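You operate a simulated robot arm through the tools that you are given. There is no shell and no other tool. Be economical: measure what you need, move in short steps, check, and stop when the job is done.

Carry out the task below with a simulated two-armed robot. There is one attempt and no reset: what you move stays moved.

TASK
Wipe the oil smear off the disc on the rubber block, then wax a patch in its middle.
Fine: the green table's blue rag for the smear, its felt pad loaded at the blue wax tin; both go back. Set down upright: felt pad. A coat counts when it lies all over at full strength: go over it till it gets no stronger. What is to be rubbed or washed off counts as gone when no trace of it is left.

Only the result counts: the job must be done as asked and must still hold three seconds after the hand-in. Knocking over, shifting, dropping, spilling or breaking anything else fails it.

THE ROBOT
Two 7-joint arms with two-finger parallel grippers on one trunk, on a base that drives. Base frame: it is fixed to the floor where the robot stands at the start and does not move with it; the origin is under the middle of the robot, x ahead of it, y to its left, z up. Lengths are in mm, angles in degrees, forces in N, time in s.
The left shoulder is at the start at [70, 188, 1253], the right one opposite. With the tool pointing down near the work surface each hand reaches from about 180 to 760 mm from the robot's upright axis, wherever it stands, measured 20 degrees to its own side. Places, roughly: blue tin [600, -200, 800]; bowl (21x21x5 cm) [800, -300, 800]. Payload 3.91 kg a hand.
The TCP of each hand is the grasp point between the finger pads, 30 mm short of the fingertips. In the tool frame z runs along the fingers and y along their closing line. The gripper opens to 110 mm. The fingers are 20 mm wide and 10 mm thick; the gripper's body (48 by 112 mm) begins 55 mm behind the TCP.
Orientation is that of the tool frame in the base frame, as a unit quaternion [w, x, y, z]. With the fingers straight down and closing along the base's y, the tool's x points along the base's -x, its y along +y and its z along -z.

THE INTERFACE
- The arms move only by the tool nudge_tool. It takes "left_commands", "right_commands" or both (then of equal length, played together; a hand with none holds still); each is text: rows parted by semicolons, each of 7 numbers parted by spaces: the turn, a rotation vector about the base's x, y, z in degrees, then the shift along the base's x, y, z in mm, then the opening in per cent of the stroke, from 0 (shut) to 100 (fully open). In form: rx ry rz dx dy dz grip; .... A call has 1 to 8 rows; each row shifts and turns the commanded pose from where the row before left it. Rows are played at 5 a second. More than 50 mm and 8.6 degrees between two rows, or a gripper value outside its range, and nothing of the call is played. Where a pose cannot be reached the arm comes as near as it can. A force on the tool above 90 N (or 10 N above the force at the start of the call, whichever is more), or a blocked arm, ends the call early, and 0.2 s more pass. Each finger travels about 72 mm/s and halts on what it meets, pressing with about 27 N; the grip force reading is that of the motor and also rises with nothing between the fingers. The clock runs only during rows and for 0.2 s after the last one: add rows that do not move to give the fingers time. The reply holds the time, the measured pose of the TCP, the force on the tool along the base axes, the opening and the grip force, in the units named above and with some noise, with the torque about the TCP (base axes, N m) and any sound that the robot's microphone picked up, and new pictures: "pictures" is both (left out), scene, wrist or none (wrist: the cameras of the hands that moved).
- Cameras (640 x 400 px; columns grow to the right, rows downward): "scene" is now at [133.3, -17, 1477.1]; the picture's right is [-0.21, -0.98, 0.00], its down [-0.61, 0.13, -0.78] and it looks along [0.76, -0.17, -0.63] (base axes); focal length 274 px, centre (320, 200). "left" rides on the left gripper at [72, -17, -103] in its tool frame; the picture's right is [0.23, 0.97, 0.00], its down [-0.76, 0.18, -0.62] and it looks along [-0.61, 0.14, 0.78] (tool axes); focal length 222 px, centre (320, 200). "right" rides on the right gripper at [72, 17, -103] in its tool frame; the picture's right is [-0.23, 0.97, 0.00], its down [-0.76, -0.18, -0.62] and it looks along [-0.61, -0.14, 0.78] (tool axes); focal length 222 px, centre (320, 200). There is no depth. A picture from a camera that has moved, and an enlarged one, comes with that camera's place and axes in the base frame and with its lens.
- raise_lower(by): slides the trunk up (or, below 0, down) by that many mm; the arms and the scene camera ride with it, the base frame stays. It gives what a move gives, with no picture.
- drive_base(legs): drives the robot by 1 to 6 legs, each [ahead, turn to the left] in mm and degrees, along the robot's own axes; the way and the turn of a leg run together, so that a leg with both is an arc; at most 1500 mm and 180 degrees a leg. The arms and the cameras ride along, it lands a little off, and it stops where it bumps. It gives what a move gives, and a new picture of the scene camera.
- aim_head(pan, tilt): turns the head with the scene camera to pan (to the left, within 86 degrees either way) and tilt (down, from -29 to 69), counted from straight ahead of the robot. It gives what a move gives, and a new picture of the scene camera.
- close_up(camera, box): a new picture of the part [left, top, right, bottom] of that camera's present view, enlarged. No time passes.
- sign_off(): hands the job in; it is judged then, once.

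Work in short steps. Places have to be worked out from the pictures, the camera data and where the tool is seen: move nearer, look again, correct. Check each grasp and each placing, and mend what went wrong. You have 120 turns and 260 pictures in all, those below and enlarged ones among them. Open the grippers and draw the arms clear of the work before you hand the job in, unless the task says otherwise; then end with one line.

The tools are called after "Emit:" as name(argument=value, ...) on one line, values as JSON. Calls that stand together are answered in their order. nudge_tool: Moves the arms, as the interface text tells. Its arguments: {"type":"object","properties":{"left_commands":{"type":"string"},"right_commands":{"type":"string"},"pictures":{"type":"string","enum":["both","scene","wrist","none"]}},"required":[]} The other tools are called the same way: raise_lower (by) slides the trunk up or down; drive_base (legs) drives the base; aim_head (pan, tilt) turns the head that bears the scene camera; close_up (camera, box) takes an enlarged picture of a part of a camera's view; sign_off () hands the job in.

At the start:

```text
clock: 0.0
left_tcp_pos: [569.3, 81.6, 1105.1]
left_orientation: [0.0, 0.005, 1.0, 0.0]
left_ft_force: [0.4, 0.0, 1.0]
left_wrist_torque: [-0.01, -0.04, 0.0]
left_opening: 110.2
left_gripper_force: 0.0
right_tcp_pos: [469.2, -350.8, 1129.4]
right_orientation: [0.004, -0.008, 1.0, 0.003]
right_ft_force: [0.1, -0.1, -1.0]
right_wrist_torque: [0.01, -0.05, 0.02]
right_opening: 110.0
right_gripper_force: 0.1
trunk travel left (down, up): [-763.0, 177.0]
robot x, y, heading: [3.0, -0.5, 0.2]
head pan, tilt: [-12.3, 38.9]
```

scene: 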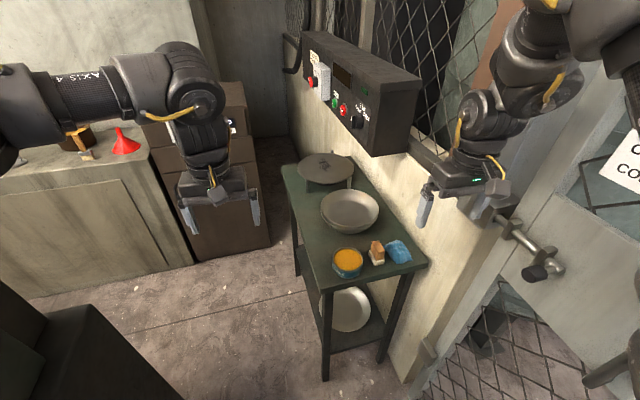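
right: 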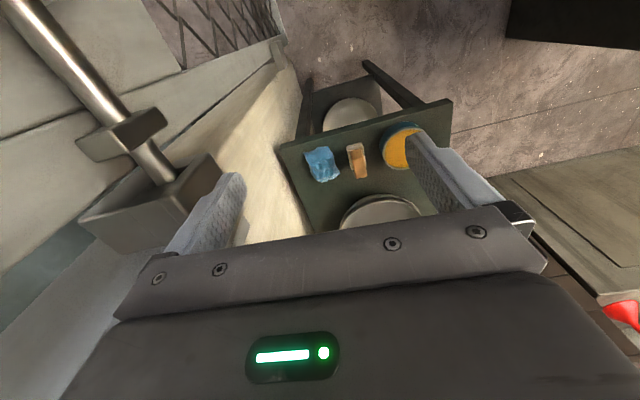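
left: 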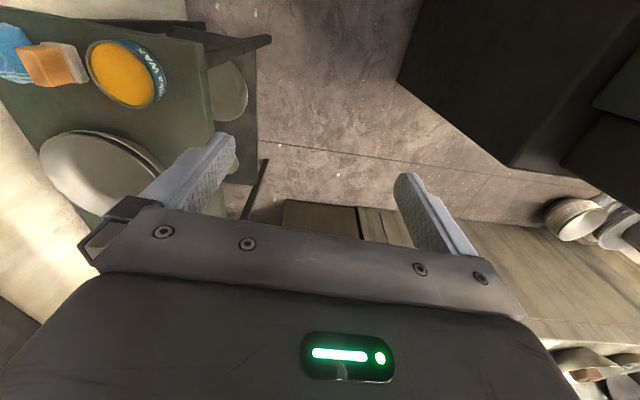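

The green table holds the tin, the pad and the rag; I don't see the disc on the rubber block yet. I'll zoom in on the table.

Emit:
close_up(camera="scene", box=[270, 130, 450, 290])

Emit:
aim_head(pan=50, tilt=40)

```text
2.50 times, centred on (360, 210) of scene
camera zoom: at [133.3, -17.0, 1477.1], right [-0.21, -0.98, 0.0], down [-0.61, 0.13, -0.78], along [0.76, -0.17, -0.63], focal length 685 px, centre (220, 175)
```

zoom: 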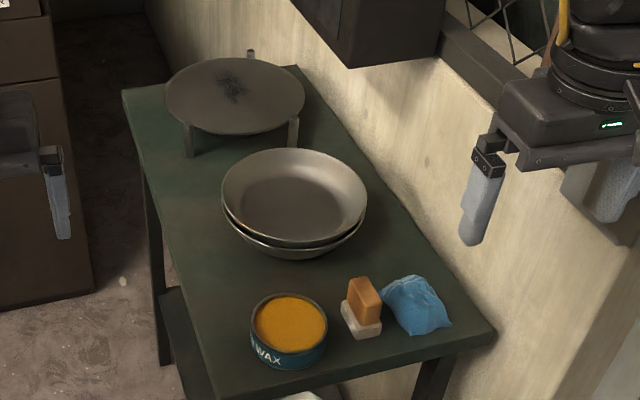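

```text
clock: 1.3
left_tcp_pos: [571.6, 82.0, 1103.9]
left_orientation: [0.001, 0.005, 1.0, -0.001]
left_ft_force: [1.2, 0.1, 0.9]
left_wrist_torque: [-0.02, 0.01, -0.01]
left_opening: 110.2
left_gripper_force: 0.1
right_tcp_pos: [467.9, -349.4, 1129.6]
right_orientation: [0.005, -0.008, 1.0, 0.003]
right_ft_force: [0.3, -0.2, 0.4]
right_wrist_torque: [0.01, -0.02, 0.02]
right_opening: 110.1
right_gripper_force: 0.1
trunk travel left (down, up): [-763.0, 177.0]
robot x, y, heading: [4.5, -0.3, 0.0]
head pan, tilt: [50.0, 40.0]
camera scene: at [104.2, 66.4, 1475.4], right [0.77, -0.64, 0.0], down [-0.41, -0.49, -0.77], along [0.49, 0.59, -0.64], focal length 274 px, centre (320, 200)
```

scene: 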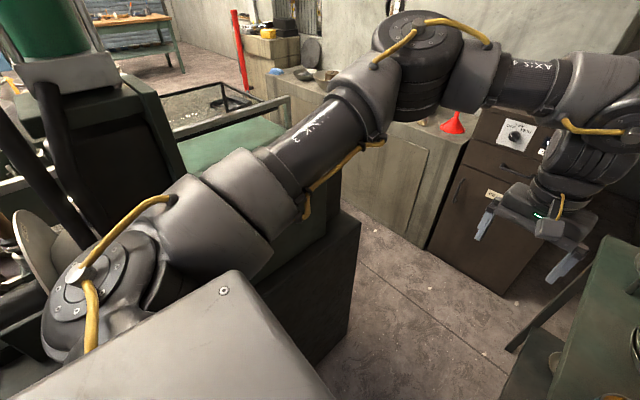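

Emit:
close_up(camera="scene", box=[220, 10, 380, 110])

Emit:
aim_head(pan=12, tilt=35)

Emit:
aim_head(pan=-70, tilt=40)

```text
4.00 times, centred on (300, 60) of scene
camera zoom: at [104.2, 66.4, 1475.4], right [0.77, -0.64, 0.0], down [-0.41, -0.49, -0.77], along [0.49, 0.59, -0.64], focal length 1096 px, centre (400, 760)
```

zoom: 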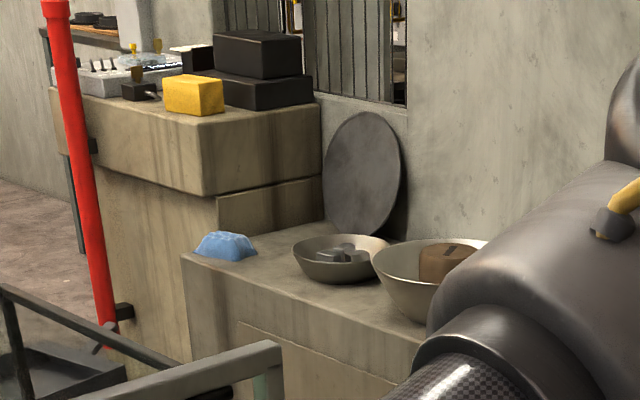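

```text
clock: 2.4
left_tcp_pos: [570.5, 80.6, 1103.0]
left_orientation: [-0.001, 0.004, 1.0, 0.0]
left_ft_force: [0.5, 0.4, 0.3]
left_wrist_torque: [-0.01, 0.0, 0.03]
left_opening: 109.9
left_gripper_force: 0.0
right_tcp_pos: [468.3, -349.0, 1129.9]
right_orientation: [0.005, -0.008, 1.0, 0.003]
right_ft_force: [0.2, -0.6, 0.1]
right_wrist_torque: [0.03, 0.01, 0.0]
right_opening: 109.7
right_gripper_force: 0.1
trunk travel left (down, up): [-763.0, 177.0]
robot x, y, heading: [0.6, -1.0, 0.1]
head pan, tilt: [12.0, 35.0]
camera scene: at [135.6, 19.7, 1482.9], right [0.21, -0.98, 0.0], down [-0.56, -0.12, -0.82], along [0.8, 0.17, -0.57], focal length 274 px, centre (320, 200)
```

scene: 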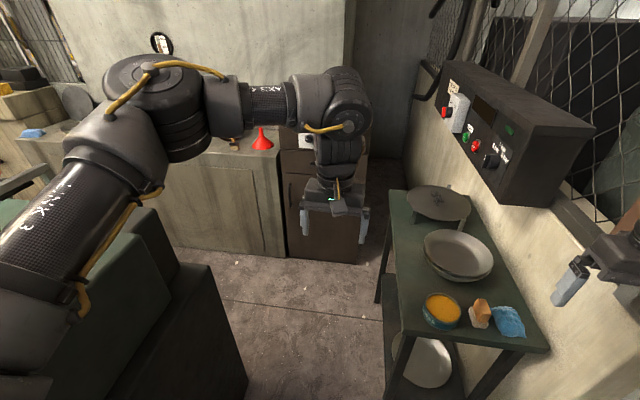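

```text
clock: 3.9
left_tcp_pos: [570.0, 81.0, 1104.3]
left_orientation: [0.001, 0.005, 1.0, 0.0]
left_ft_force: [0.0, 0.1, -0.4]
left_wrist_torque: [0.0, 0.0, 0.01]
left_opening: 110.0
left_gripper_force: 0.0
right_tcp_pos: [468.0, -349.8, 1129.8]
right_orientation: [0.004, -0.009, 1.0, 0.004]
right_ft_force: [0.2, -0.1, -0.3]
right_wrist_torque: [-0.02, 0.03, 0.0]
right_opening: 110.2
right_gripper_force: 0.0
trunk travel left (down, up): [-763.0, 177.0]
robot x, y, heading: [-2.3, -1.7, 0.1]
head pan, tilt: [-70.0, 40.0]
camera scene: at [78.6, -78.6, 1475.4], right [-0.94, -0.34, 0.0], down [-0.22, 0.6, -0.77], along [0.26, -0.72, -0.64], focal length 274 px, centre (320, 200)
```

scene: 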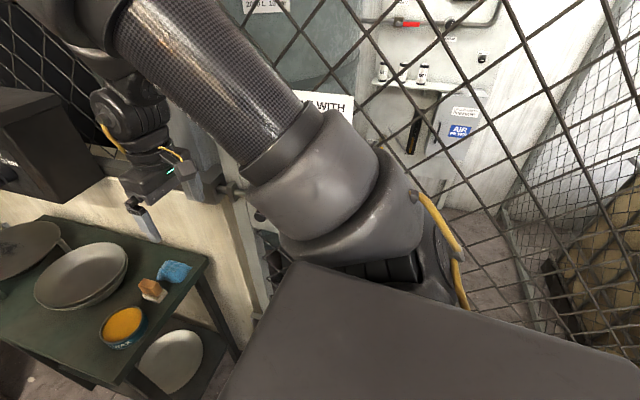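

Emit:
aim_head(pan=85, tilt=35)

Emit:
close_up(camera="scene", box=[0, 0, 640, 400])

```text
clock: 6.3
left_tcp_pos: [570.5, 80.7, 1104.3]
left_orientation: [0.0, 0.005, 1.0, 0.0]
left_ft_force: [-0.8, -0.1, 0.5]
left_wrist_torque: [-0.02, 0.0, -0.01]
left_opening: 109.8
left_gripper_force: 0.1
right_tcp_pos: [467.9, -350.3, 1130.5]
right_orientation: [0.004, -0.008, 1.0, 0.004]
right_ft_force: [-0.4, -0.4, 0.0]
right_wrist_torque: [-0.01, 0.02, 0.01]
right_opening: 110.0
right_gripper_force: 0.1
trunk travel left (down, up): [-763.0, 177.0]
robot x, y, heading: [0.3, -1.9, 0.1]
head pan, tilt: [85.0, 35.0]
camera scene: at [57.2, 89.0, 1482.9], right [1.0, -0.09, 0.0], down [-0.05, -0.57, -0.82], along [0.07, 0.82, -0.57], focal length 274 px, centre (320, 200)
```

scene: 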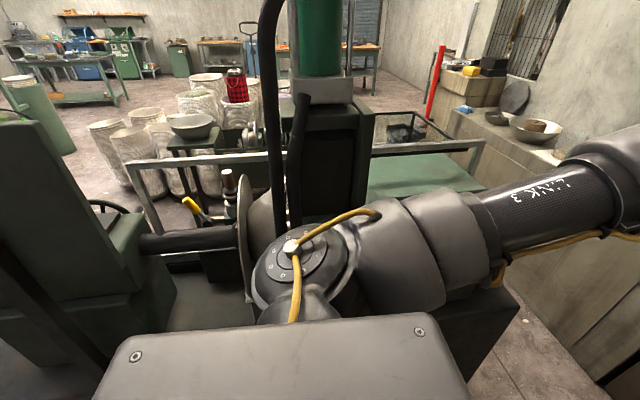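

```text
1.00 times, centred on (320, 200) of scene (not enlarged: the box is as wide or as high as the picture)
camera zoom: at [57.2, 89.0, 1482.9], right [1.0, -0.09, 0.0], down [-0.05, -0.57, -0.82], along [0.07, 0.82, -0.57], focal length 274 px, centre (320, 200)
```

zoom: 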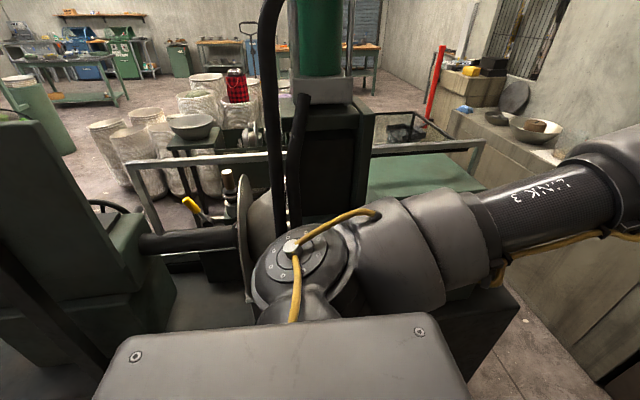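

The dark-smeared disc on the green table is the likely target. I'll aim back at it and zoom.

Emit:
aim_head(pan=-16, tilt=40)

Emit:
close_up(camera="scene", box=[260, 130, 360, 192])

Emit:
close_up(camera="scene", box=[290, 190, 420, 271])

```text
clock: 8.1
left_tcp_pos: [569.9, 83.1, 1104.5]
left_orientation: [0.001, 0.004, 1.0, 0.0]
left_ft_force: [0.7, 0.6, 1.2]
left_wrist_torque: [0.02, 0.0, 0.01]
left_opening: 110.2
left_gripper_force: 0.1
right_tcp_pos: [468.9, -350.0, 1129.7]
right_orientation: [0.005, -0.008, 1.0, 0.004]
right_ft_force: [0.3, 0.6, 1.0]
right_wrist_torque: [-0.02, 0.0, 0.01]
right_opening: 110.1
right_gripper_force: 0.1
trunk travel left (down, up): [-763.0, 177.0]
robot x, y, heading: [0.6, 1.6, -0.2]
head pan, tilt: [-16.0, 40.0]
camera scene: at [131.2, -22.1, 1475.4], right [-0.28, -0.96, 0.0], down [-0.62, 0.18, -0.77], along [0.74, -0.21, -0.64], focal length 274 px, centre (320, 200)
```

scene: 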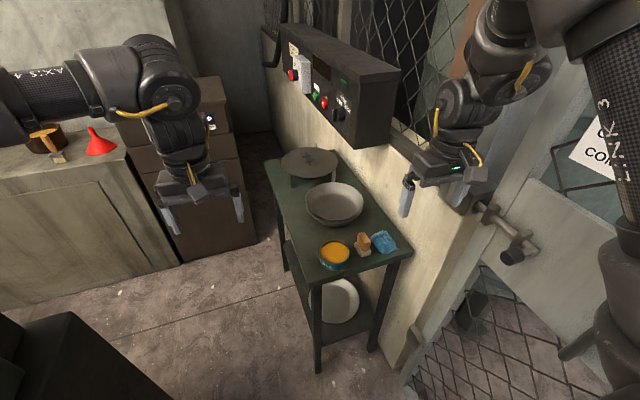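

```text
6.40 times, centred on (310, 161) of scene
camera zoom: at [131.2, -22.1, 1475.4], right [-0.28, -0.96, 0.0], down [-0.62, 0.18, -0.77], along [0.74, -0.21, -0.64], focal length 1753 px, centre (384, 450)
```

zoom: 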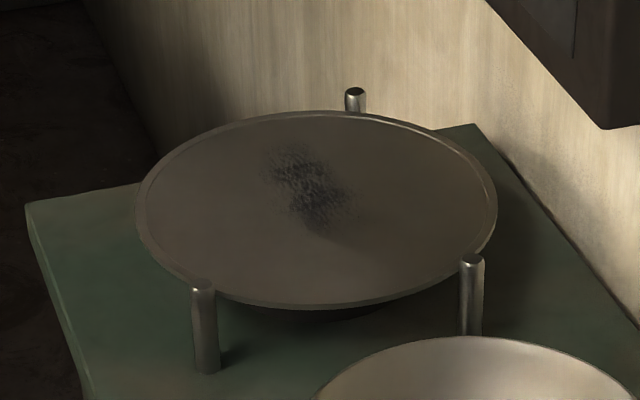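

```text
4.92 times, centred on (355, 230) of scene
camera zoom: at [131.2, -22.1, 1475.4], right [-0.28, -0.96, 0.0], down [-0.62, 0.18, -0.77], along [0.74, -0.21, -0.64], focal length 1349 px, centre (148, 50)
```

zoom: 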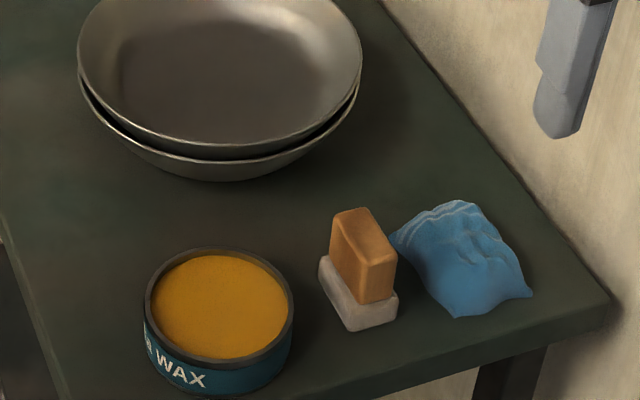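

The smeared disc sits between pins on the green table, at roughly (1080, -250), so I must drive there. I'll look down at the floor and the robot's surroundings before planning a route.

Emit:
aim_head(pan=25, tilt=65)

Emit:
aim_head(pan=-25, tilt=65)

```text
clock: 9.2
left_tcp_pos: [570.3, 80.7, 1104.6]
left_orientation: [0.0, 0.005, 1.0, 0.0]
left_ft_force: [0.3, -0.4, -0.7]
left_wrist_torque: [-0.01, 0.01, -0.02]
left_opening: 110.1
left_gripper_force: 0.1
right_tcp_pos: [467.9, -349.9, 1129.3]
right_orientation: [0.004, -0.009, 1.0, 0.002]
right_ft_force: [0.4, 0.0, -0.3]
right_wrist_torque: [-0.04, -0.03, 0.03]
right_opening: 109.9
right_gripper_force: 0.0
trunk travel left (down, up): [-763.0, 177.0]
robot x, y, heading: [0.4, 2.5, 0.0]
head pan, tilt: [25.0, 65.0]
camera scene: at [104.6, 26.9, 1443.1], right [0.42, -0.91, 0.0], down [-0.82, -0.38, -0.42], along [0.38, 0.18, -0.91], focal length 274 px, centre (320, 200)
```

scene: 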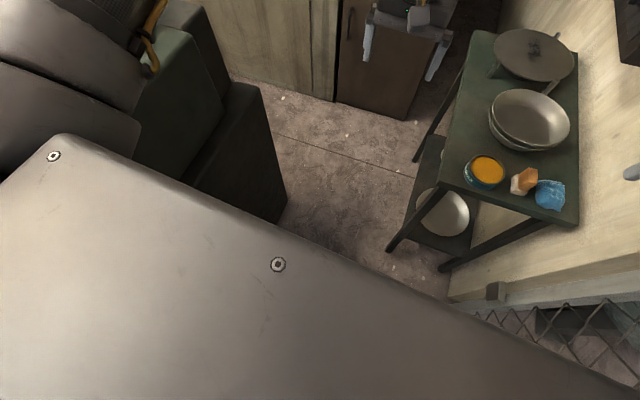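

```text
clock: 10.4
left_tcp_pos: [568.5, 81.8, 1104.5]
left_orientation: [0.0, 0.004, 1.0, 0.0]
left_ft_force: [0.2, 0.0, 0.0]
left_wrist_torque: [0.0, 0.01, 0.03]
left_opening: 109.9
left_gripper_force: 0.0
right_tcp_pos: [468.2, -350.9, 1130.5]
right_orientation: [0.004, -0.008, 1.0, 0.004]
right_ft_force: [-0.4, 0.2, -0.4]
right_wrist_torque: [-0.03, 0.0, 0.0]
right_opening: 110.1
right_gripper_force: 0.0
trunk travel left (down, up): [-763.0, 177.0]
robot x, y, heading: [0.9, 2.7, 0.0]
head pan, tilt: [-25.0, 65.0]
camera scene: at [104.5, -24.3, 1443.1], right [-0.42, -0.91, 0.0], down [-0.82, 0.38, -0.42], along [0.38, -0.18, -0.91], focal length 274 px, centre (320, 200)
```

scene: 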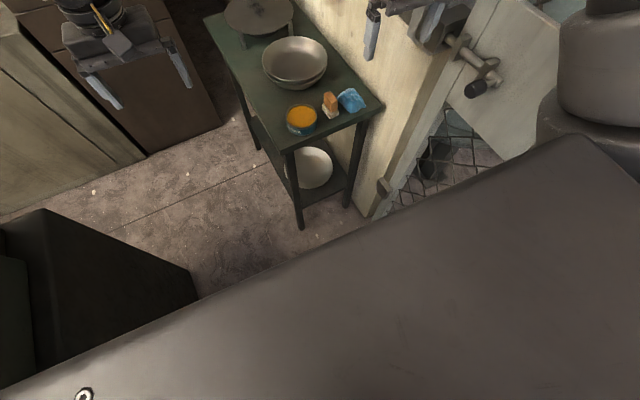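

The gap between the table corner (598,-149) and the left box corner (539,452) is only about 600 mm. I'll pitch the left hand so its camera looks back at the base and shows its size.

Emit:
nudge_tool(left_commands="0 8.5 0 0 0 0 100;0 8.5 0 0 0 0 100;0 8.5 0 0 0 0 100;0 8.5 0 0 0 0 100;0 8.5 0 0 0 0 100;0 8.5 0 0 0 0 100;0 8.5 0 0 0 0 100", pictures="wrist")

```text
clock: 12.0
left_tcp_pos: [463.4, 17.4, 1127.4]
left_orientation: [-0.452, 0.002, 0.892, -0.005]
left_ft_force: [0.1, -0.8, -0.3]
left_wrist_torque: [-0.01, 0.0, -0.04]
left_opening: 110.1
left_gripper_force: 0.0
left hand out of reach, approached as far as the arm can: row 3, 4, 5, 6, 7
right_tcp_pos: [467.9, -349.9, 1130.0]
right_orientation: [0.004, -0.008, 1.0, 0.004]
right_ft_force: [0.0, -0.1, -0.3]
right_wrist_torque: [0.01, 0.0, 0.02]
right_opening: 110.0
right_gripper_force: 0.1
trunk travel left (down, up): [-763.0, 177.0]
robot x, y, heading: [-2.9, 2.7, 0.1]
head pan, tilt: [-25.0, 65.0]
camera left: at [503.3, 3.4, 1246.1], right [-0.13, 0.98, 0.17], down [0.95, 0.18, -0.25], along [-0.27, 0.13, -0.95], focal length 222 px, centre (320, 200)
```

left: 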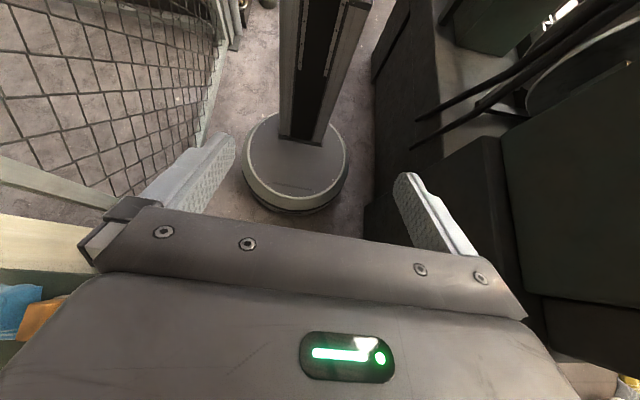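

The base is round, with a radius of about 260 mm. I'll restore the left hand and look left at the tall green post before driving.

Emit:
nudge_tool(left_commands="0 -8.5 0 0 0 0 100;0 -8.5 0 0 0 0 100;0 -8.5 0 0 0 0 100;0 -8.5 0 0 0 0 100;0 -8.5 0 0 0 0 100;0 -8.5 0 0 0 0 100;0 -8.5 0 0 0 0 100", pictures="none")

Emit:
raise_lower(by=120)

Emit:
aim_head(pan=60, tilt=25)

```text
clock: 13.6
left_tcp_pos: [528.1, 58.5, 1179.3]
left_orientation: [0.051, 0.005, 0.999, -0.003]
left_ft_force: [0.4, 0.8, 1.6]
left_wrist_torque: [0.03, -0.06, -0.03]
left_opening: 109.9
left_gripper_force: 0.0
left hand out of reach, approached as far as the arm can: row 5, 6, 7
right_tcp_pos: [468.7, -350.2, 1130.6]
right_orientation: [0.005, -0.008, 1.0, 0.003]
right_ft_force: [0.2, -0.2, 0.5]
right_wrist_torque: [-0.02, -0.02, 0.0]
right_opening: 110.1
right_gripper_force: 0.1
trunk travel left (down, up): [-763.0, 177.0]
robot x, y, heading: [-0.0, -1.5, 0.1]
head pan, tilt: [-25.0, 65.0]
```

```text
clock: 15.1
left_tcp_pos: [528.7, 54.9, 1299.0]
left_orientation: [0.05, 0.005, 0.999, -0.002]
left_ft_force: [-0.8, -0.6, 0.3]
left_wrist_torque: [-0.02, -0.01, 0.01]
left_opening: 110.1
left_gripper_force: 0.1
right_tcp_pos: [469.6, -350.2, 1248.7]
right_orientation: [0.005, -0.008, 1.0, 0.003]
right_ft_force: [0.6, -0.5, 0.1]
right_wrist_torque: [-0.03, 0.02, 0.01]
right_opening: 109.8
right_gripper_force: 0.1
trunk travel left (down, up): [-883.0, 57.0]
robot x, y, heading: [-0.8, 0.6, -0.0]
head pan, tilt: [-25.0, 65.0]
```

```text
clock: 16.6
left_tcp_pos: [526.9, 55.5, 1299.9]
left_orientation: [0.05, 0.004, 0.999, -0.002]
left_ft_force: [-0.4, 0.4, -0.3]
left_wrist_torque: [-0.01, 0.0, -0.03]
left_opening: 110.2
left_gripper_force: 0.0
right_tcp_pos: [469.7, -349.6, 1250.4]
right_orientation: [0.004, -0.008, 1.0, 0.003]
right_ft_force: [-0.3, -0.3, 0.0]
right_wrist_torque: [-0.01, -0.02, 0.02]
right_opening: 109.8
right_gripper_force: 0.1
trunk travel left (down, up): [-883.0, 57.0]
robot x, y, heading: [0.4, -1.4, 0.0]
head pan, tilt: [60.0, 25.0]
camera scene: at [95.6, 81.1, 1618.7], right [0.87, -0.5, 0.0], down [-0.21, -0.37, -0.91], along [0.45, 0.78, -0.42], focal length 274 px, centre (320, 200)
```

scene: 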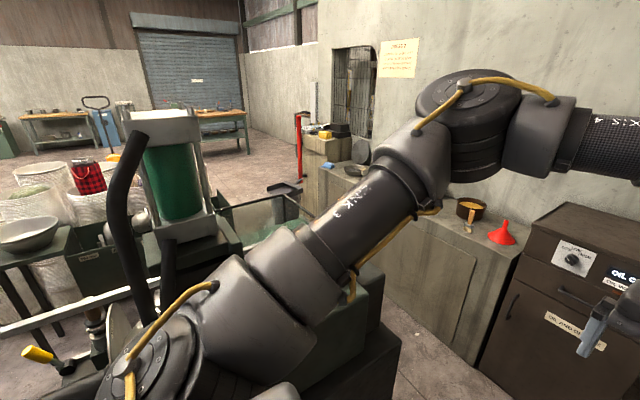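

The arms clear the post if I turn gently. The right hand would swing near the control panel, so I'll pull it back first and then drive to about (500,150).

Emit:
nudge_tool(right_commands="0 0 0 -45 10 0 100;0 0 0 -45 10 0 100;0 0 0 -40 10 0 100;0 0 0 -20 10 0 100", pictures="none")

Emit:
drive_base(legs=[[0, 16.7], [300, 0]])

```text
clock: 17.6
left_tcp_pos: [528.7, 57.9, 1299.6]
left_orientation: [0.051, 0.004, 0.999, -0.002]
left_ft_force: [0.5, -0.7, -0.5]
left_wrist_torque: [-0.02, -0.02, -0.04]
left_opening: 109.8
left_gripper_force: 0.0
right_tcp_pos: [335.7, -321.0, 1249.1]
right_orientation: [0.001, 0.017, 0.999, 0.036]
right_ft_force: [-0.5, -0.1, -0.5]
right_wrist_torque: [-0.02, 0.03, -0.01]
right_opening: 110.1
right_gripper_force: 0.0
right hand out of reach, approached as far as the arm can: row 4
trunk travel left (down, up): [-883.0, 57.0]
robot x, y, heading: [0.3, 0.8, 0.1]
head pan, tilt: [60.0, 25.0]
```

```text
clock: 20.6
left_tcp_pos: [768.2, 287.6, 1300.5]
left_orientation: [0.051, -0.141, 0.989, 0.006]
left_ft_force: [-0.4, -0.5, 0.1]
left_wrist_torque: [-0.01, -0.01, 0.02]
left_opening: 109.9
left_gripper_force: 0.1
right_tcp_pos: [693.9, -126.1, 1252.4]
right_orientation: [0.003, -0.132, 0.99, 0.038]
right_ft_force: [-0.5, -0.1, -0.8]
right_wrist_torque: [0.01, 0.0, -0.01]
right_opening: 109.9
right_gripper_force: 0.1
trunk travel left (down, up): [-883.0, 57.0]
robot x, y, heading: [281.5, 81.6, 16.8]
head pan, tilt: [60.0, 25.0]
camera scene: at [346.0, 188.1, 1618.9], right [0.97, -0.23, 0.0], down [-0.1, -0.41, -0.91], along [0.21, 0.88, -0.42], focal length 274 px, centre (320, 200)
```

scene: 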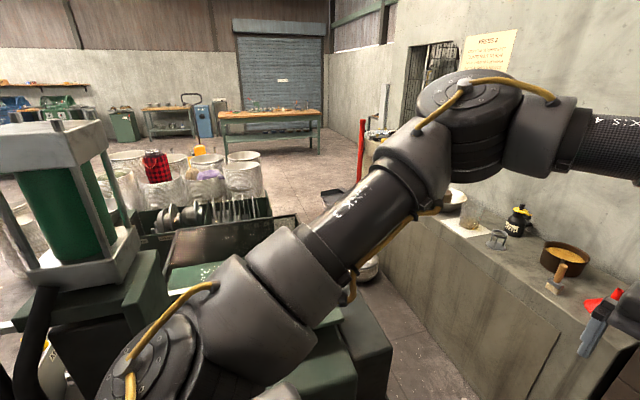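

I'm at (281,82). Before entering the gap I'll look down both ways to recheck the table and box corners.

Emit:
aim_head(pan=15, tilt=67)

Emit:
aim_head(pan=-45, tilt=58)

```text
clock: 21.7
left_tcp_pos: [769.2, 287.5, 1299.2]
left_orientation: [0.05, -0.141, 0.989, 0.005]
left_ft_force: [-0.4, 0.0, -0.5]
left_wrist_torque: [0.0, 0.01, -0.01]
left_opening: 109.9
left_gripper_force: 0.0
right_tcp_pos: [696.4, -125.6, 1253.3]
right_orientation: [0.003, -0.131, 0.991, 0.039]
right_ft_force: [0.5, -0.1, 0.2]
right_wrist_torque: [0.02, 0.0, 0.02]
right_opening: 110.0
right_gripper_force: 0.0
trunk travel left (down, up): [-883.0, 57.0]
robot x, y, heading: [283.4, 85.8, 16.8]
head pan, tilt: [15.0, 67.0]
camera scene: at [376.3, 129.7, 1561.1], right [0.53, -0.85, 0.0], down [-0.78, -0.48, -0.39], along [0.33, 0.21, -0.92], focal length 274 px, centre (320, 200)
```

scene: 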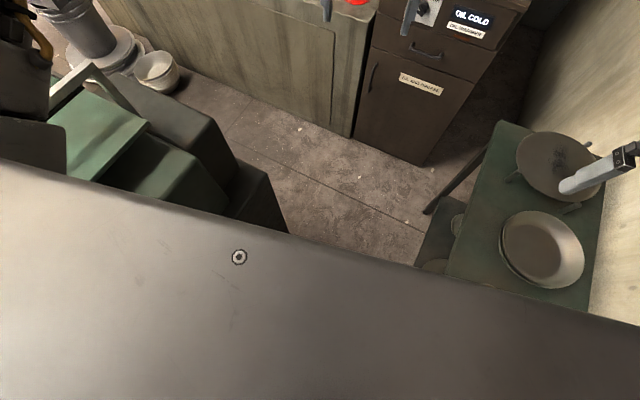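

```text
clock: 23.0
left_tcp_pos: [771.0, 288.1, 1298.8]
left_orientation: [0.049, -0.14, 0.989, 0.006]
left_ft_force: [-0.4, -0.5, -0.1]
left_wrist_torque: [0.04, -0.01, 0.02]
left_opening: 109.9
left_gripper_force: 0.0
right_tcp_pos: [696.4, -126.4, 1253.5]
right_orientation: [0.003, -0.13, 0.991, 0.039]
right_ft_force: [-0.7, -0.9, 0.0]
right_wrist_torque: [0.01, 0.03, 0.0]
right_opening: 109.8
right_gripper_force: 0.1
trunk travel left (down, up): [-883.0, 57.0]
robot x, y, heading: [276.7, 81.8, 16.8]
head pan, tilt: [-45.0, 58.0]
camera scene: at [388.1, 66.6, 1571.0], right [-0.47, -0.88, 0.0], down [-0.75, 0.4, -0.53], along [0.47, -0.25, -0.85], focal length 274 px, centre (320, 200)
```

scene: 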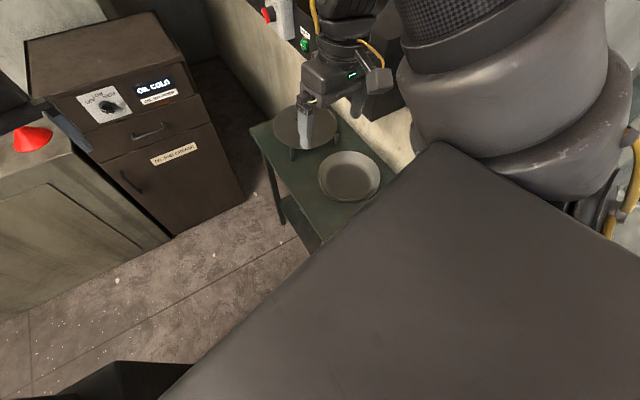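

Disc confirmed near (1080,-243,870). I'll drive on to about (500,135) and then turn to heading -15.

Emit:
drive_base(legs=[[0, -3.5], [226, 0], [0, -28]])

Emit:
aim_head(pan=-35, tilt=50)

```text
clock: 25.3
left_tcp_pos: [995.6, 232.4, 1315.0]
left_orientation: [0.083, -0.055, 0.988, -0.12]
left_ft_force: [0.8, -0.4, -0.4]
left_wrist_torque: [0.05, -0.01, 0.02]
left_opening: 110.1
left_gripper_force: 0.1
right_tcp_pos: [867.4, -122.4, 1250.5]
right_orientation: [0.004, -0.071, 0.995, 0.066]
right_ft_force: [0.1, -0.9, -0.2]
right_wrist_torque: [0.03, 0.02, 0.01]
right_opening: 110.1
right_gripper_force: 0.0
trunk travel left (down, up): [-883.0, 57.0]
robot x, y, heading: [472.9, 132.5, 7.8]
head pan, tilt: [-45.0, 58.0]
stopped in leg 2: the robot was blocked; the commanded pose is now the measured one
camera scene: at [572.8, 91.1, 1571.0], right [-0.61, -0.79, 0.0], down [-0.67, 0.52, -0.53], along [0.42, -0.32, -0.85], focal length 274 px, centre (320, 200)
```

scene: 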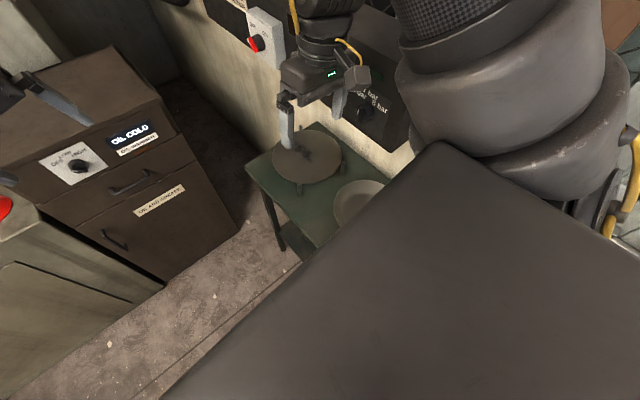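

```text
clock: 26.0
left_tcp_pos: [997.9, 235.0, 1313.5]
left_orientation: [0.083, -0.056, 0.988, -0.121]
left_ft_force: [0.4, 0.9, 0.1]
left_wrist_torque: [0.02, -0.02, 0.01]
left_opening: 110.3
left_gripper_force: 0.1
right_tcp_pos: [869.0, -119.5, 1249.5]
right_orientation: [0.003, -0.071, 0.995, 0.064]
right_ft_force: [0.2, 0.1, -0.9]
right_wrist_torque: [-0.01, 0.0, 0.01]
right_opening: 110.0
right_gripper_force: 0.1
trunk travel left (down, up): [-883.0, 57.0]
robot x, y, heading: [467.1, 129.8, 7.5]
head pan, tilt: [-35.0, 50.0]
camera scene: at [588.4, 101.5, 1581.2], right [-0.46, -0.89, 0.0], down [-0.68, 0.35, -0.64], along [0.57, -0.3, -0.77], focal length 274 px, centre (320, 200)
```

scene: 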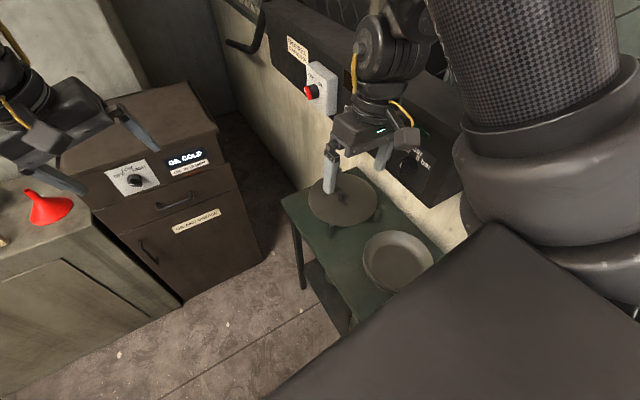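

Blocked at about (468,131), with the left arm slightly deflected, though the disc estimate is unchanged at (1079,-245). I'll look to the left to see what was touched.

Emit:
aim_head(pan=55, tilt=50)

Emit:
aim_head(pan=85, tilt=30)

```text
clock: 27.7
left_tcp_pos: [999.5, 238.4, 1313.4]
left_orientation: [0.083, -0.055, 0.988, -0.122]
left_ft_force: [0.0, 0.8, 0.0]
left_wrist_torque: [-0.06, 0.01, 0.02]
left_opening: 109.8
left_gripper_force: 0.1
right_tcp_pos: [869.7, -116.7, 1250.2]
right_orientation: [0.002, -0.071, 0.995, 0.063]
right_ft_force: [0.1, 0.7, 0.1]
right_wrist_torque: [0.0, 0.01, -0.02]
right_opening: 110.0
right_gripper_force: 0.1
trunk travel left (down, up): [-883.0, 57.0]
robot x, y, heading: [473.8, 132.4, 7.7]
head pan, tilt: [55.0, 50.0]
camera scene: at [556.1, 207.7, 1581.2], right [0.89, -0.46, 0.0], down [-0.35, -0.68, -0.64], along [0.3, 0.57, -0.77], focal length 274 px, centre (320, 200)
```

scene: 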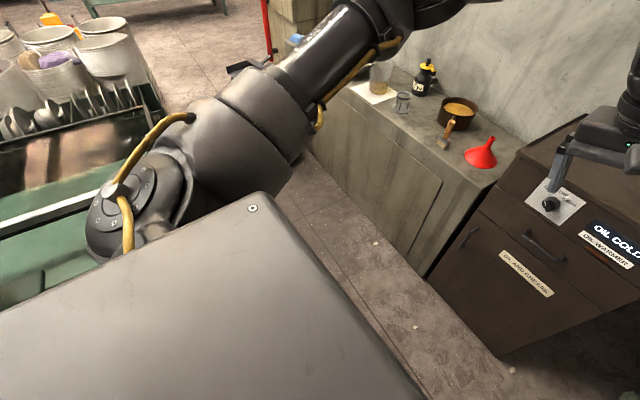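

```text
clock: 28.6
left_tcp_pos: [998.5, 237.3, 1314.0]
left_orientation: [0.083, -0.054, 0.988, -0.121]
left_ft_force: [0.7, 0.1, -0.1]
left_wrist_torque: [0.02, 0.0, 0.0]
left_opening: 110.0
left_gripper_force: 0.1
right_tcp_pos: [870.6, -118.0, 1250.8]
right_orientation: [0.002, -0.07, 0.996, 0.063]
right_ft_force: [-0.4, 0.6, -0.6]
right_wrist_torque: [-0.02, -0.03, 0.02]
right_opening: 109.9
right_gripper_force: 0.1
trunk travel left (down, up): [-883.0, 57.0]
robot x, y, heading: [474.0, 130.7, 7.5]
head pan, tilt: [85.0, 30.0]
camera scene: at [516.7, 229.5, 1610.7], right [1.0, 0.04, 0.0], down [0.02, -0.5, -0.87], along [-0.04, 0.86, -0.5], focal length 274 px, centre (320, 200)
```

scene: 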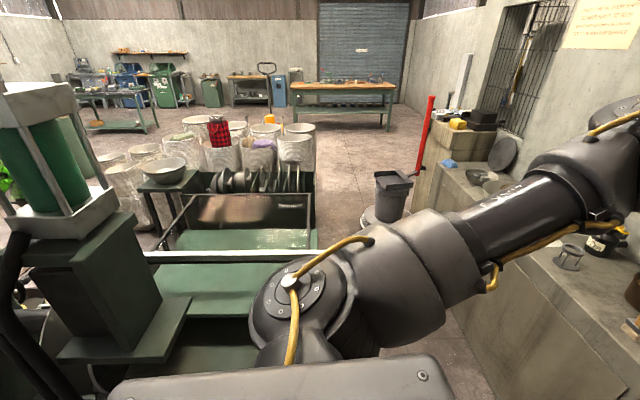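

The clockwise twist suggests contact on the right-front side. I'll look down at the table side.

Emit:
aim_head(pan=-50, tilt=69)

Emit:
nudge_tool(right_commands="0 0 0 0 0 0 100", left_commands="0 0 0 0 0 0 100", pictures="wrist")

```text
clock: 30.8
left_tcp_pos: [997.9, 238.4, 1313.6]
left_orientation: [0.083, -0.055, 0.988, -0.122]
left_ft_force: [-0.5, 0.4, 0.4]
left_wrist_torque: [-0.02, -0.04, -0.01]
left_opening: 110.1
left_gripper_force: 0.1
right_tcp_pos: [869.9, -117.3, 1251.1]
right_orientation: [0.002, -0.071, 0.995, 0.063]
right_ft_force: [-0.4, -0.3, -0.3]
right_wrist_torque: [0.0, -0.01, 0.01]
right_opening: 109.9
right_gripper_force: 0.1
trunk travel left (down, up): [-883.0, 57.0]
robot x, y, heading: [471.1, 134.6, 7.5]
head pan, tilt: [-50.0, 68.8]
camera scene: at [561.9, 101.6, 1559.2], right [-0.67, -0.74, 0.0], down [-0.69, 0.63, -0.36], along [0.27, -0.24, -0.93], focal length 274 px, centre (320, 200)
```

scene: 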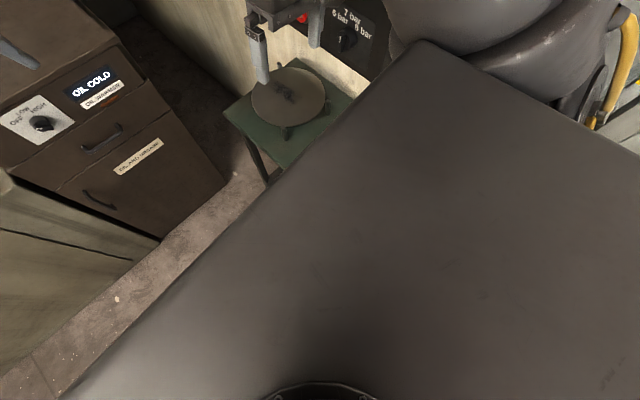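

```text
clock: 31.2
left_tcp_pos: [997.3, 237.5, 1313.1]
left_orientation: [0.082, -0.056, 0.988, -0.122]
left_ft_force: [-0.2, 0.9, 0.9]
left_wrist_torque: [0.0, -0.02, 0.0]
left_opening: 110.1
left_gripper_force: 0.0
right_tcp_pos: [870.0, -116.6, 1249.8]
right_orientation: [0.003, -0.071, 0.995, 0.064]
right_ft_force: [0.1, -0.5, 1.5]
right_wrist_torque: [0.02, 0.02, 0.0]
right_opening: 109.9
right_gripper_force: 0.0
trunk travel left (down, up): [-883.0, 57.0]
robot x, y, heading: [467.0, 134.3, 7.8]
head pan, tilt: [-50.0, 68.8]
camera right: at [796.6, -125.2, 1354.7], right [0.09, 0.99, 0.13], down [0.78, -0.15, 0.61], along [0.62, 0.05, -0.79], focal length 222 px, centre (320, 200)
camera left: at [909.4, 236.8, 1405.7], right [-0.31, 0.91, -0.28], down [0.62, 0.41, 0.67], along [0.72, 0.03, -0.69], focal length 222 px, centre (320, 200)
```

right: 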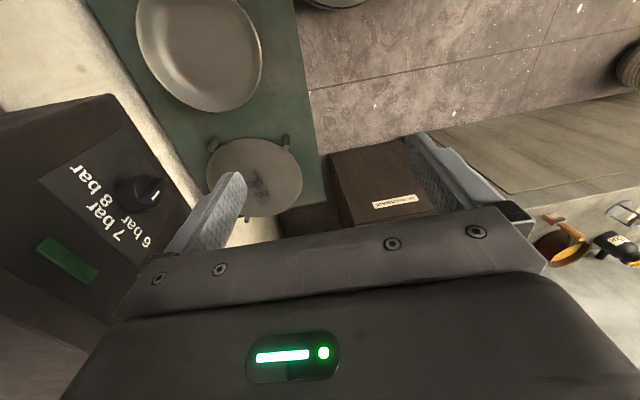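
left: 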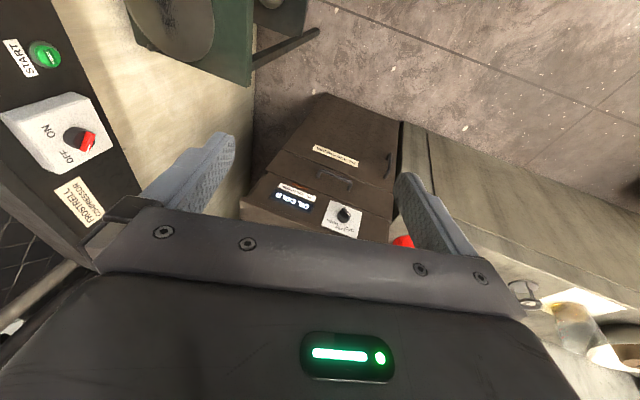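

The base, about 300 mm in radius, just touched the table leg. From here the disc is about 720 mm away, within reach, so I'll back off slightly and turn to heading about -13.

Emit:
drive_base(legs=[[-12, 0], [0, -21]])

Emit:
aim_head(pan=-35, tilt=50)

```text
clock: 33.1
left_tcp_pos: [989.0, 39.3, 1313.5]
left_orientation: [0.058, 0.129, 0.981, -0.136]
left_ft_force: [-0.1, 0.3, 0.4]
left_wrist_torque: [0.03, -0.01, 0.02]
left_opening: 110.0
left_gripper_force: 0.0
right_tcp_pos: [740.7, -244.6, 1251.3]
right_orientation: [0.014, 0.114, 0.991, 0.061]
right_ft_force: [-0.3, 1.0, 0.0]
right_wrist_torque: [-0.01, 0.0, 0.01]
right_opening: 110.1
right_gripper_force: 0.0
trunk travel left (down, up): [-883.0, 57.0]
robot x, y, heading: [458.5, 129.8, -13.7]
head pan, tilt: [-50.0, 68.8]
camera scene: at [532.3, 71.0, 1559.3], right [-0.9, -0.44, 0.0], down [-0.41, 0.84, -0.36], along [0.16, -0.33, -0.93], focal length 274 px, centre (320, 200)
```

scene: 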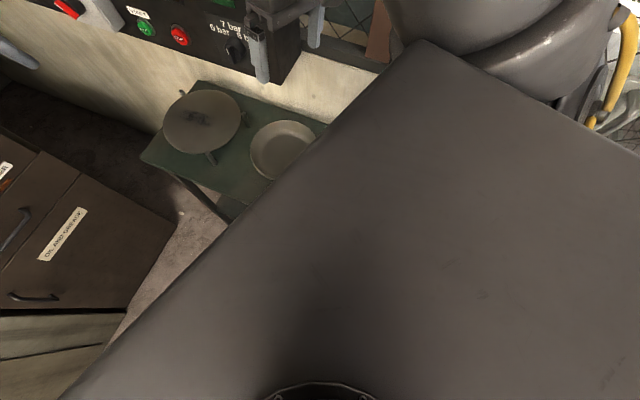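

```text
clock: 33.9
left_tcp_pos: [987.8, 37.7, 1313.8]
left_orientation: [0.059, 0.128, 0.981, -0.135]
left_ft_force: [0.1, -0.2, 0.3]
left_wrist_torque: [0.0, -0.02, -0.02]
left_opening: 110.3
left_gripper_force: 0.0
right_tcp_pos: [741.3, -246.8, 1251.9]
right_orientation: [0.014, 0.113, 0.991, 0.063]
right_ft_force: [-0.1, -0.3, 0.3]
right_wrist_torque: [0.01, -0.01, 0.0]
right_opening: 110.1
right_gripper_force: 0.1
trunk travel left (down, up): [-883.0, 57.0]
robot x, y, heading: [459.9, 128.9, -13.6]
head pan, tilt: [-35.0, 50.0]
camera scene: at [558.4, 60.8, 1581.1], right [-0.75, -0.66, 0.0], down [-0.51, 0.58, -0.64], along [0.42, -0.48, -0.77], focal length 274 px, centre (320, 200)
```

scene: 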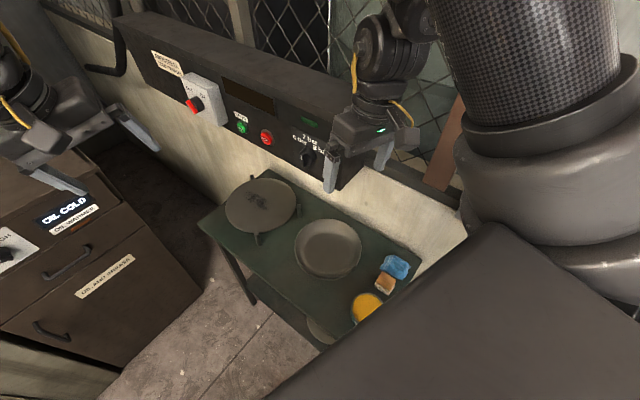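

Good view; all the items agree with my estimates: rag (632,-373), pad (629,-300), tin (626,-206), disc (1079,-245). I'll bring the right hand above the rag, upright, and lower the trunk.

Emit:
nudge_tool(right_commands="-3.5 1.2 0 -40 0 0 100;-3.5 1.2 0 -40 0 0 100;0 0 0 -29 -30 0 100;0 0 0 0 -45 0 100;0 0 0 0 -45 0 100", pictures="none")

Emit:
raise_lower(by=-170)

Emit:
nudge_tool(right_commands="0 0 0 0 0 0 100", pictures="both")

```text
clock: 35.1
left_tcp_pos: [991.2, 35.4, 1312.3]
left_orientation: [0.058, 0.127, 0.981, -0.134]
left_ft_force: [0.3, -0.2, -0.4]
left_wrist_torque: [0.0, 0.07, 0.03]
left_opening: 110.1
left_gripper_force: 0.0
right_tcp_pos: [710.0, -354.7, 1228.7]
right_orientation: [-0.002, 0.114, 0.993, -0.001]
right_ft_force: [0.4, -0.5, 0.0]
right_wrist_torque: [0.02, 0.0, -0.02]
right_opening: 110.0
right_gripper_force: 0.2
right hand out of reach, approached as far as the arm can: row 1, 2, 3
trunk travel left (down, up): [-883.0, 57.0]
robot x, y, heading: [461.0, 129.3, -13.8]
head pan, tilt: [-35.0, 50.0]
```

```text
clock: 37.0
left_tcp_pos: [988.1, 37.5, 1143.7]
left_orientation: [0.058, 0.129, 0.981, -0.136]
left_ft_force: [0.5, 0.2, -0.4]
left_wrist_torque: [0.03, -0.03, 0.01]
left_opening: 109.9
left_gripper_force: 0.1
right_tcp_pos: [708.8, -352.3, 1060.4]
right_orientation: [0.001, 0.114, 0.993, -0.001]
right_ft_force: [0.7, -0.3, 0.6]
right_wrist_torque: [0.04, -0.01, 0.04]
right_opening: 110.0
right_gripper_force: 0.0
trunk travel left (down, up): [-713.0, 227.0]
robot x, y, heading: [455.3, 129.9, -13.6]
head pan, tilt: [-35.0, 50.0]
```

```text
clock: 37.4
left_tcp_pos: [988.6, 38.2, 1144.3]
left_orientation: [0.059, 0.129, 0.981, -0.134]
left_ft_force: [-0.5, 0.5, -0.3]
left_wrist_torque: [-0.03, -0.01, 0.01]
left_opening: 109.9
left_gripper_force: 0.1
right_tcp_pos: [708.9, -354.1, 1060.9]
right_orientation: [0.0, 0.114, 0.993, -0.001]
right_ft_force: [0.0, 0.0, 0.2]
right_wrist_torque: [-0.01, -0.02, 0.01]
right_opening: 109.8
right_gripper_force: 0.1
trunk travel left (down, up): [-713.0, 227.0]
robot x, y, heading: [460.5, 134.0, -13.8]
head pan, tilt: [-35.0, 50.0]
camera scene: at [558.6, 61.1, 1411.2], right [-0.75, -0.66, 0.0], down [-0.51, 0.58, -0.64], along [0.42, -0.48, -0.77], focal length 274 px, centre (320, 200)
camera right: at [643.0, -321.0, 1164.5], right [0.44, 0.9, 0.0], down [0.7, -0.34, 0.62], along [0.56, -0.28, -0.78], focal length 222 px, centre (320, 200)
```

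scene: 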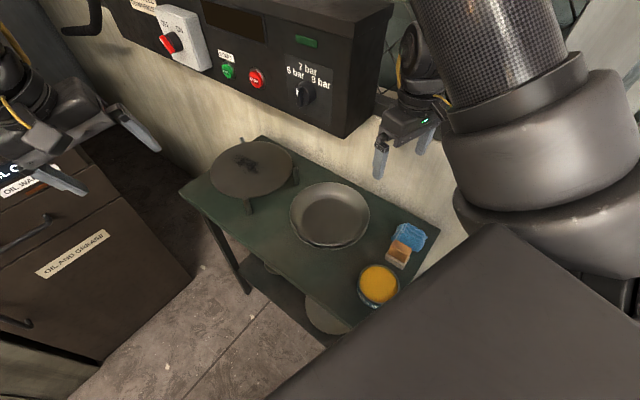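
right: 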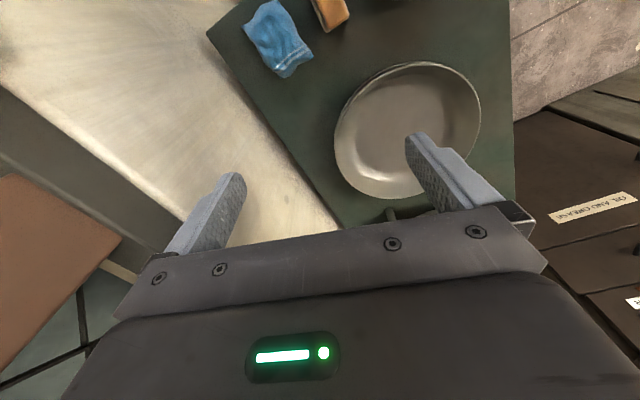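

Estimates agree: rag about (632,-375). I'll zoom in for the shapes.

Emit:
close_up(camera="scene", box=[350, 210, 446, 270])

Emit:
close_up(camera="right", box=[230, 0, 390, 100])

```text
6.67 times, centred on (398, 240) of scene
camera zoom: at [558.6, 61.1, 1411.2], right [-0.75, -0.66, 0.0], down [-0.51, 0.58, -0.64], along [0.42, -0.48, -0.77], focal length 1826 px, centre (-200, -67)
```

zoom: 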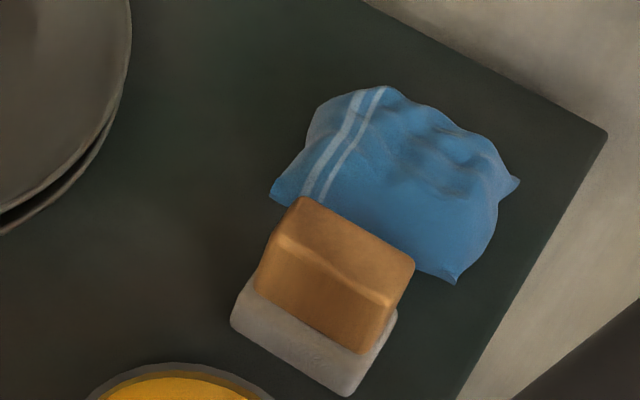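

```text
4.00 times, centred on (310, 50) of right
camera zoom: at [643.0, -321.0, 1164.5], right [0.44, 0.9, 0.0], down [0.7, -0.34, 0.62], along [0.56, -0.28, -0.78], focal length 888 px, centre (360, 800)
```

zoom: 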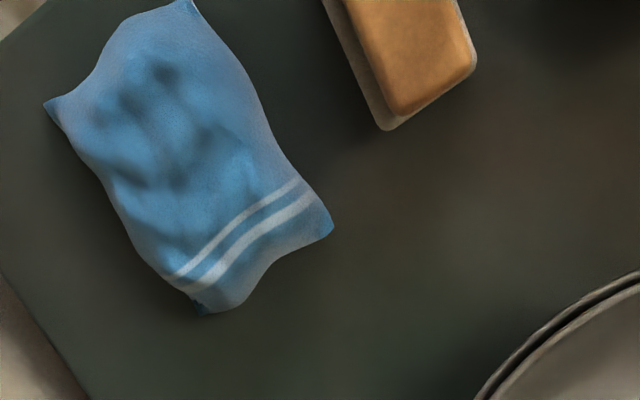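

Rag centre is about (637,-383), 72 long in x and 54 wide in y, with the pad's near edge at y≈-322. I'll align the fingers to close along y with an 80 mm opening and hover above it.

Emit:
nudge_tool(right_commands="0 0 6.5 -40 -15 0 73;0 0 6.6 -32 -14 0 73;0 0 0 0 0 -40 73;0 0 0 0 0 -50 73;0 0 0 0 0 -50 73", pictures="both")

```text
clock: 38.6
left_tcp_pos: [987.9, 36.5, 1143.8]
left_orientation: [0.058, 0.128, 0.981, -0.134]
left_ft_force: [1.0, 0.0, 0.0]
left_wrist_torque: [-0.01, -0.02, -0.02]
left_opening: 110.3
left_gripper_force: 0.0
right_tcp_pos: [641.1, -381.9, 923.2]
right_orientation: [0.001, 0.0, 1.0, -0.001]
right_ft_force: [0.0, -0.3, -0.2]
right_wrist_torque: [0.04, -0.01, 0.02]
right_opening: 80.1
right_gripper_force: 0.0
trunk travel left (down, up): [-713.0, 227.0]
robot x, y, heading: [461.6, 133.0, -13.9]
head pan, tilt: [-35.0, 50.0]
camera scene: at [558.6, 59.8, 1411.2], right [-0.75, -0.66, 0.0], down [-0.51, 0.58, -0.64], along [0.42, -0.48, -0.77], focal length 274 px, centre (320, 200)
camera right: at [568.8, -366.4, 1027.8], right [0.23, 0.97, 0.0], down [0.76, -0.18, 0.62], along [0.61, -0.14, -0.78], focal length 222 px, centre (320, 200)
```

scene: 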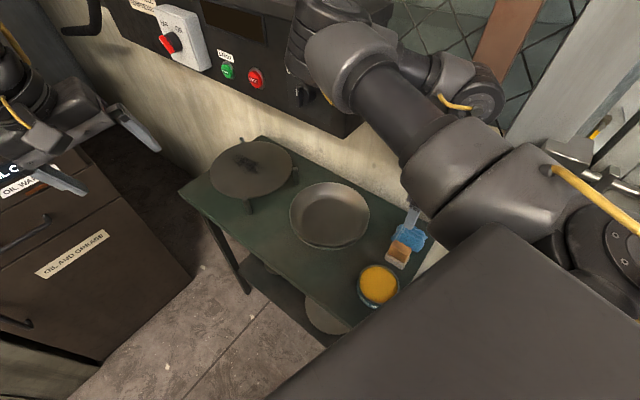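
right: 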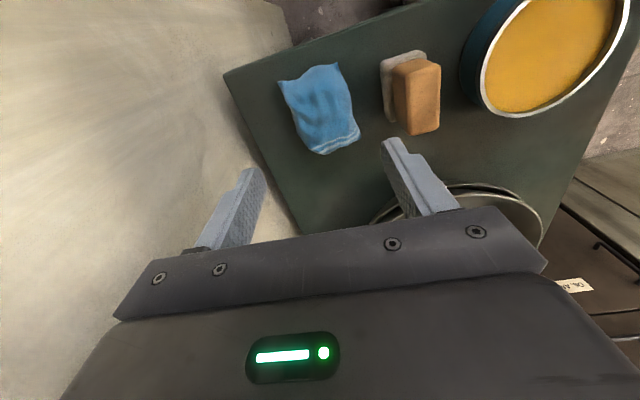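

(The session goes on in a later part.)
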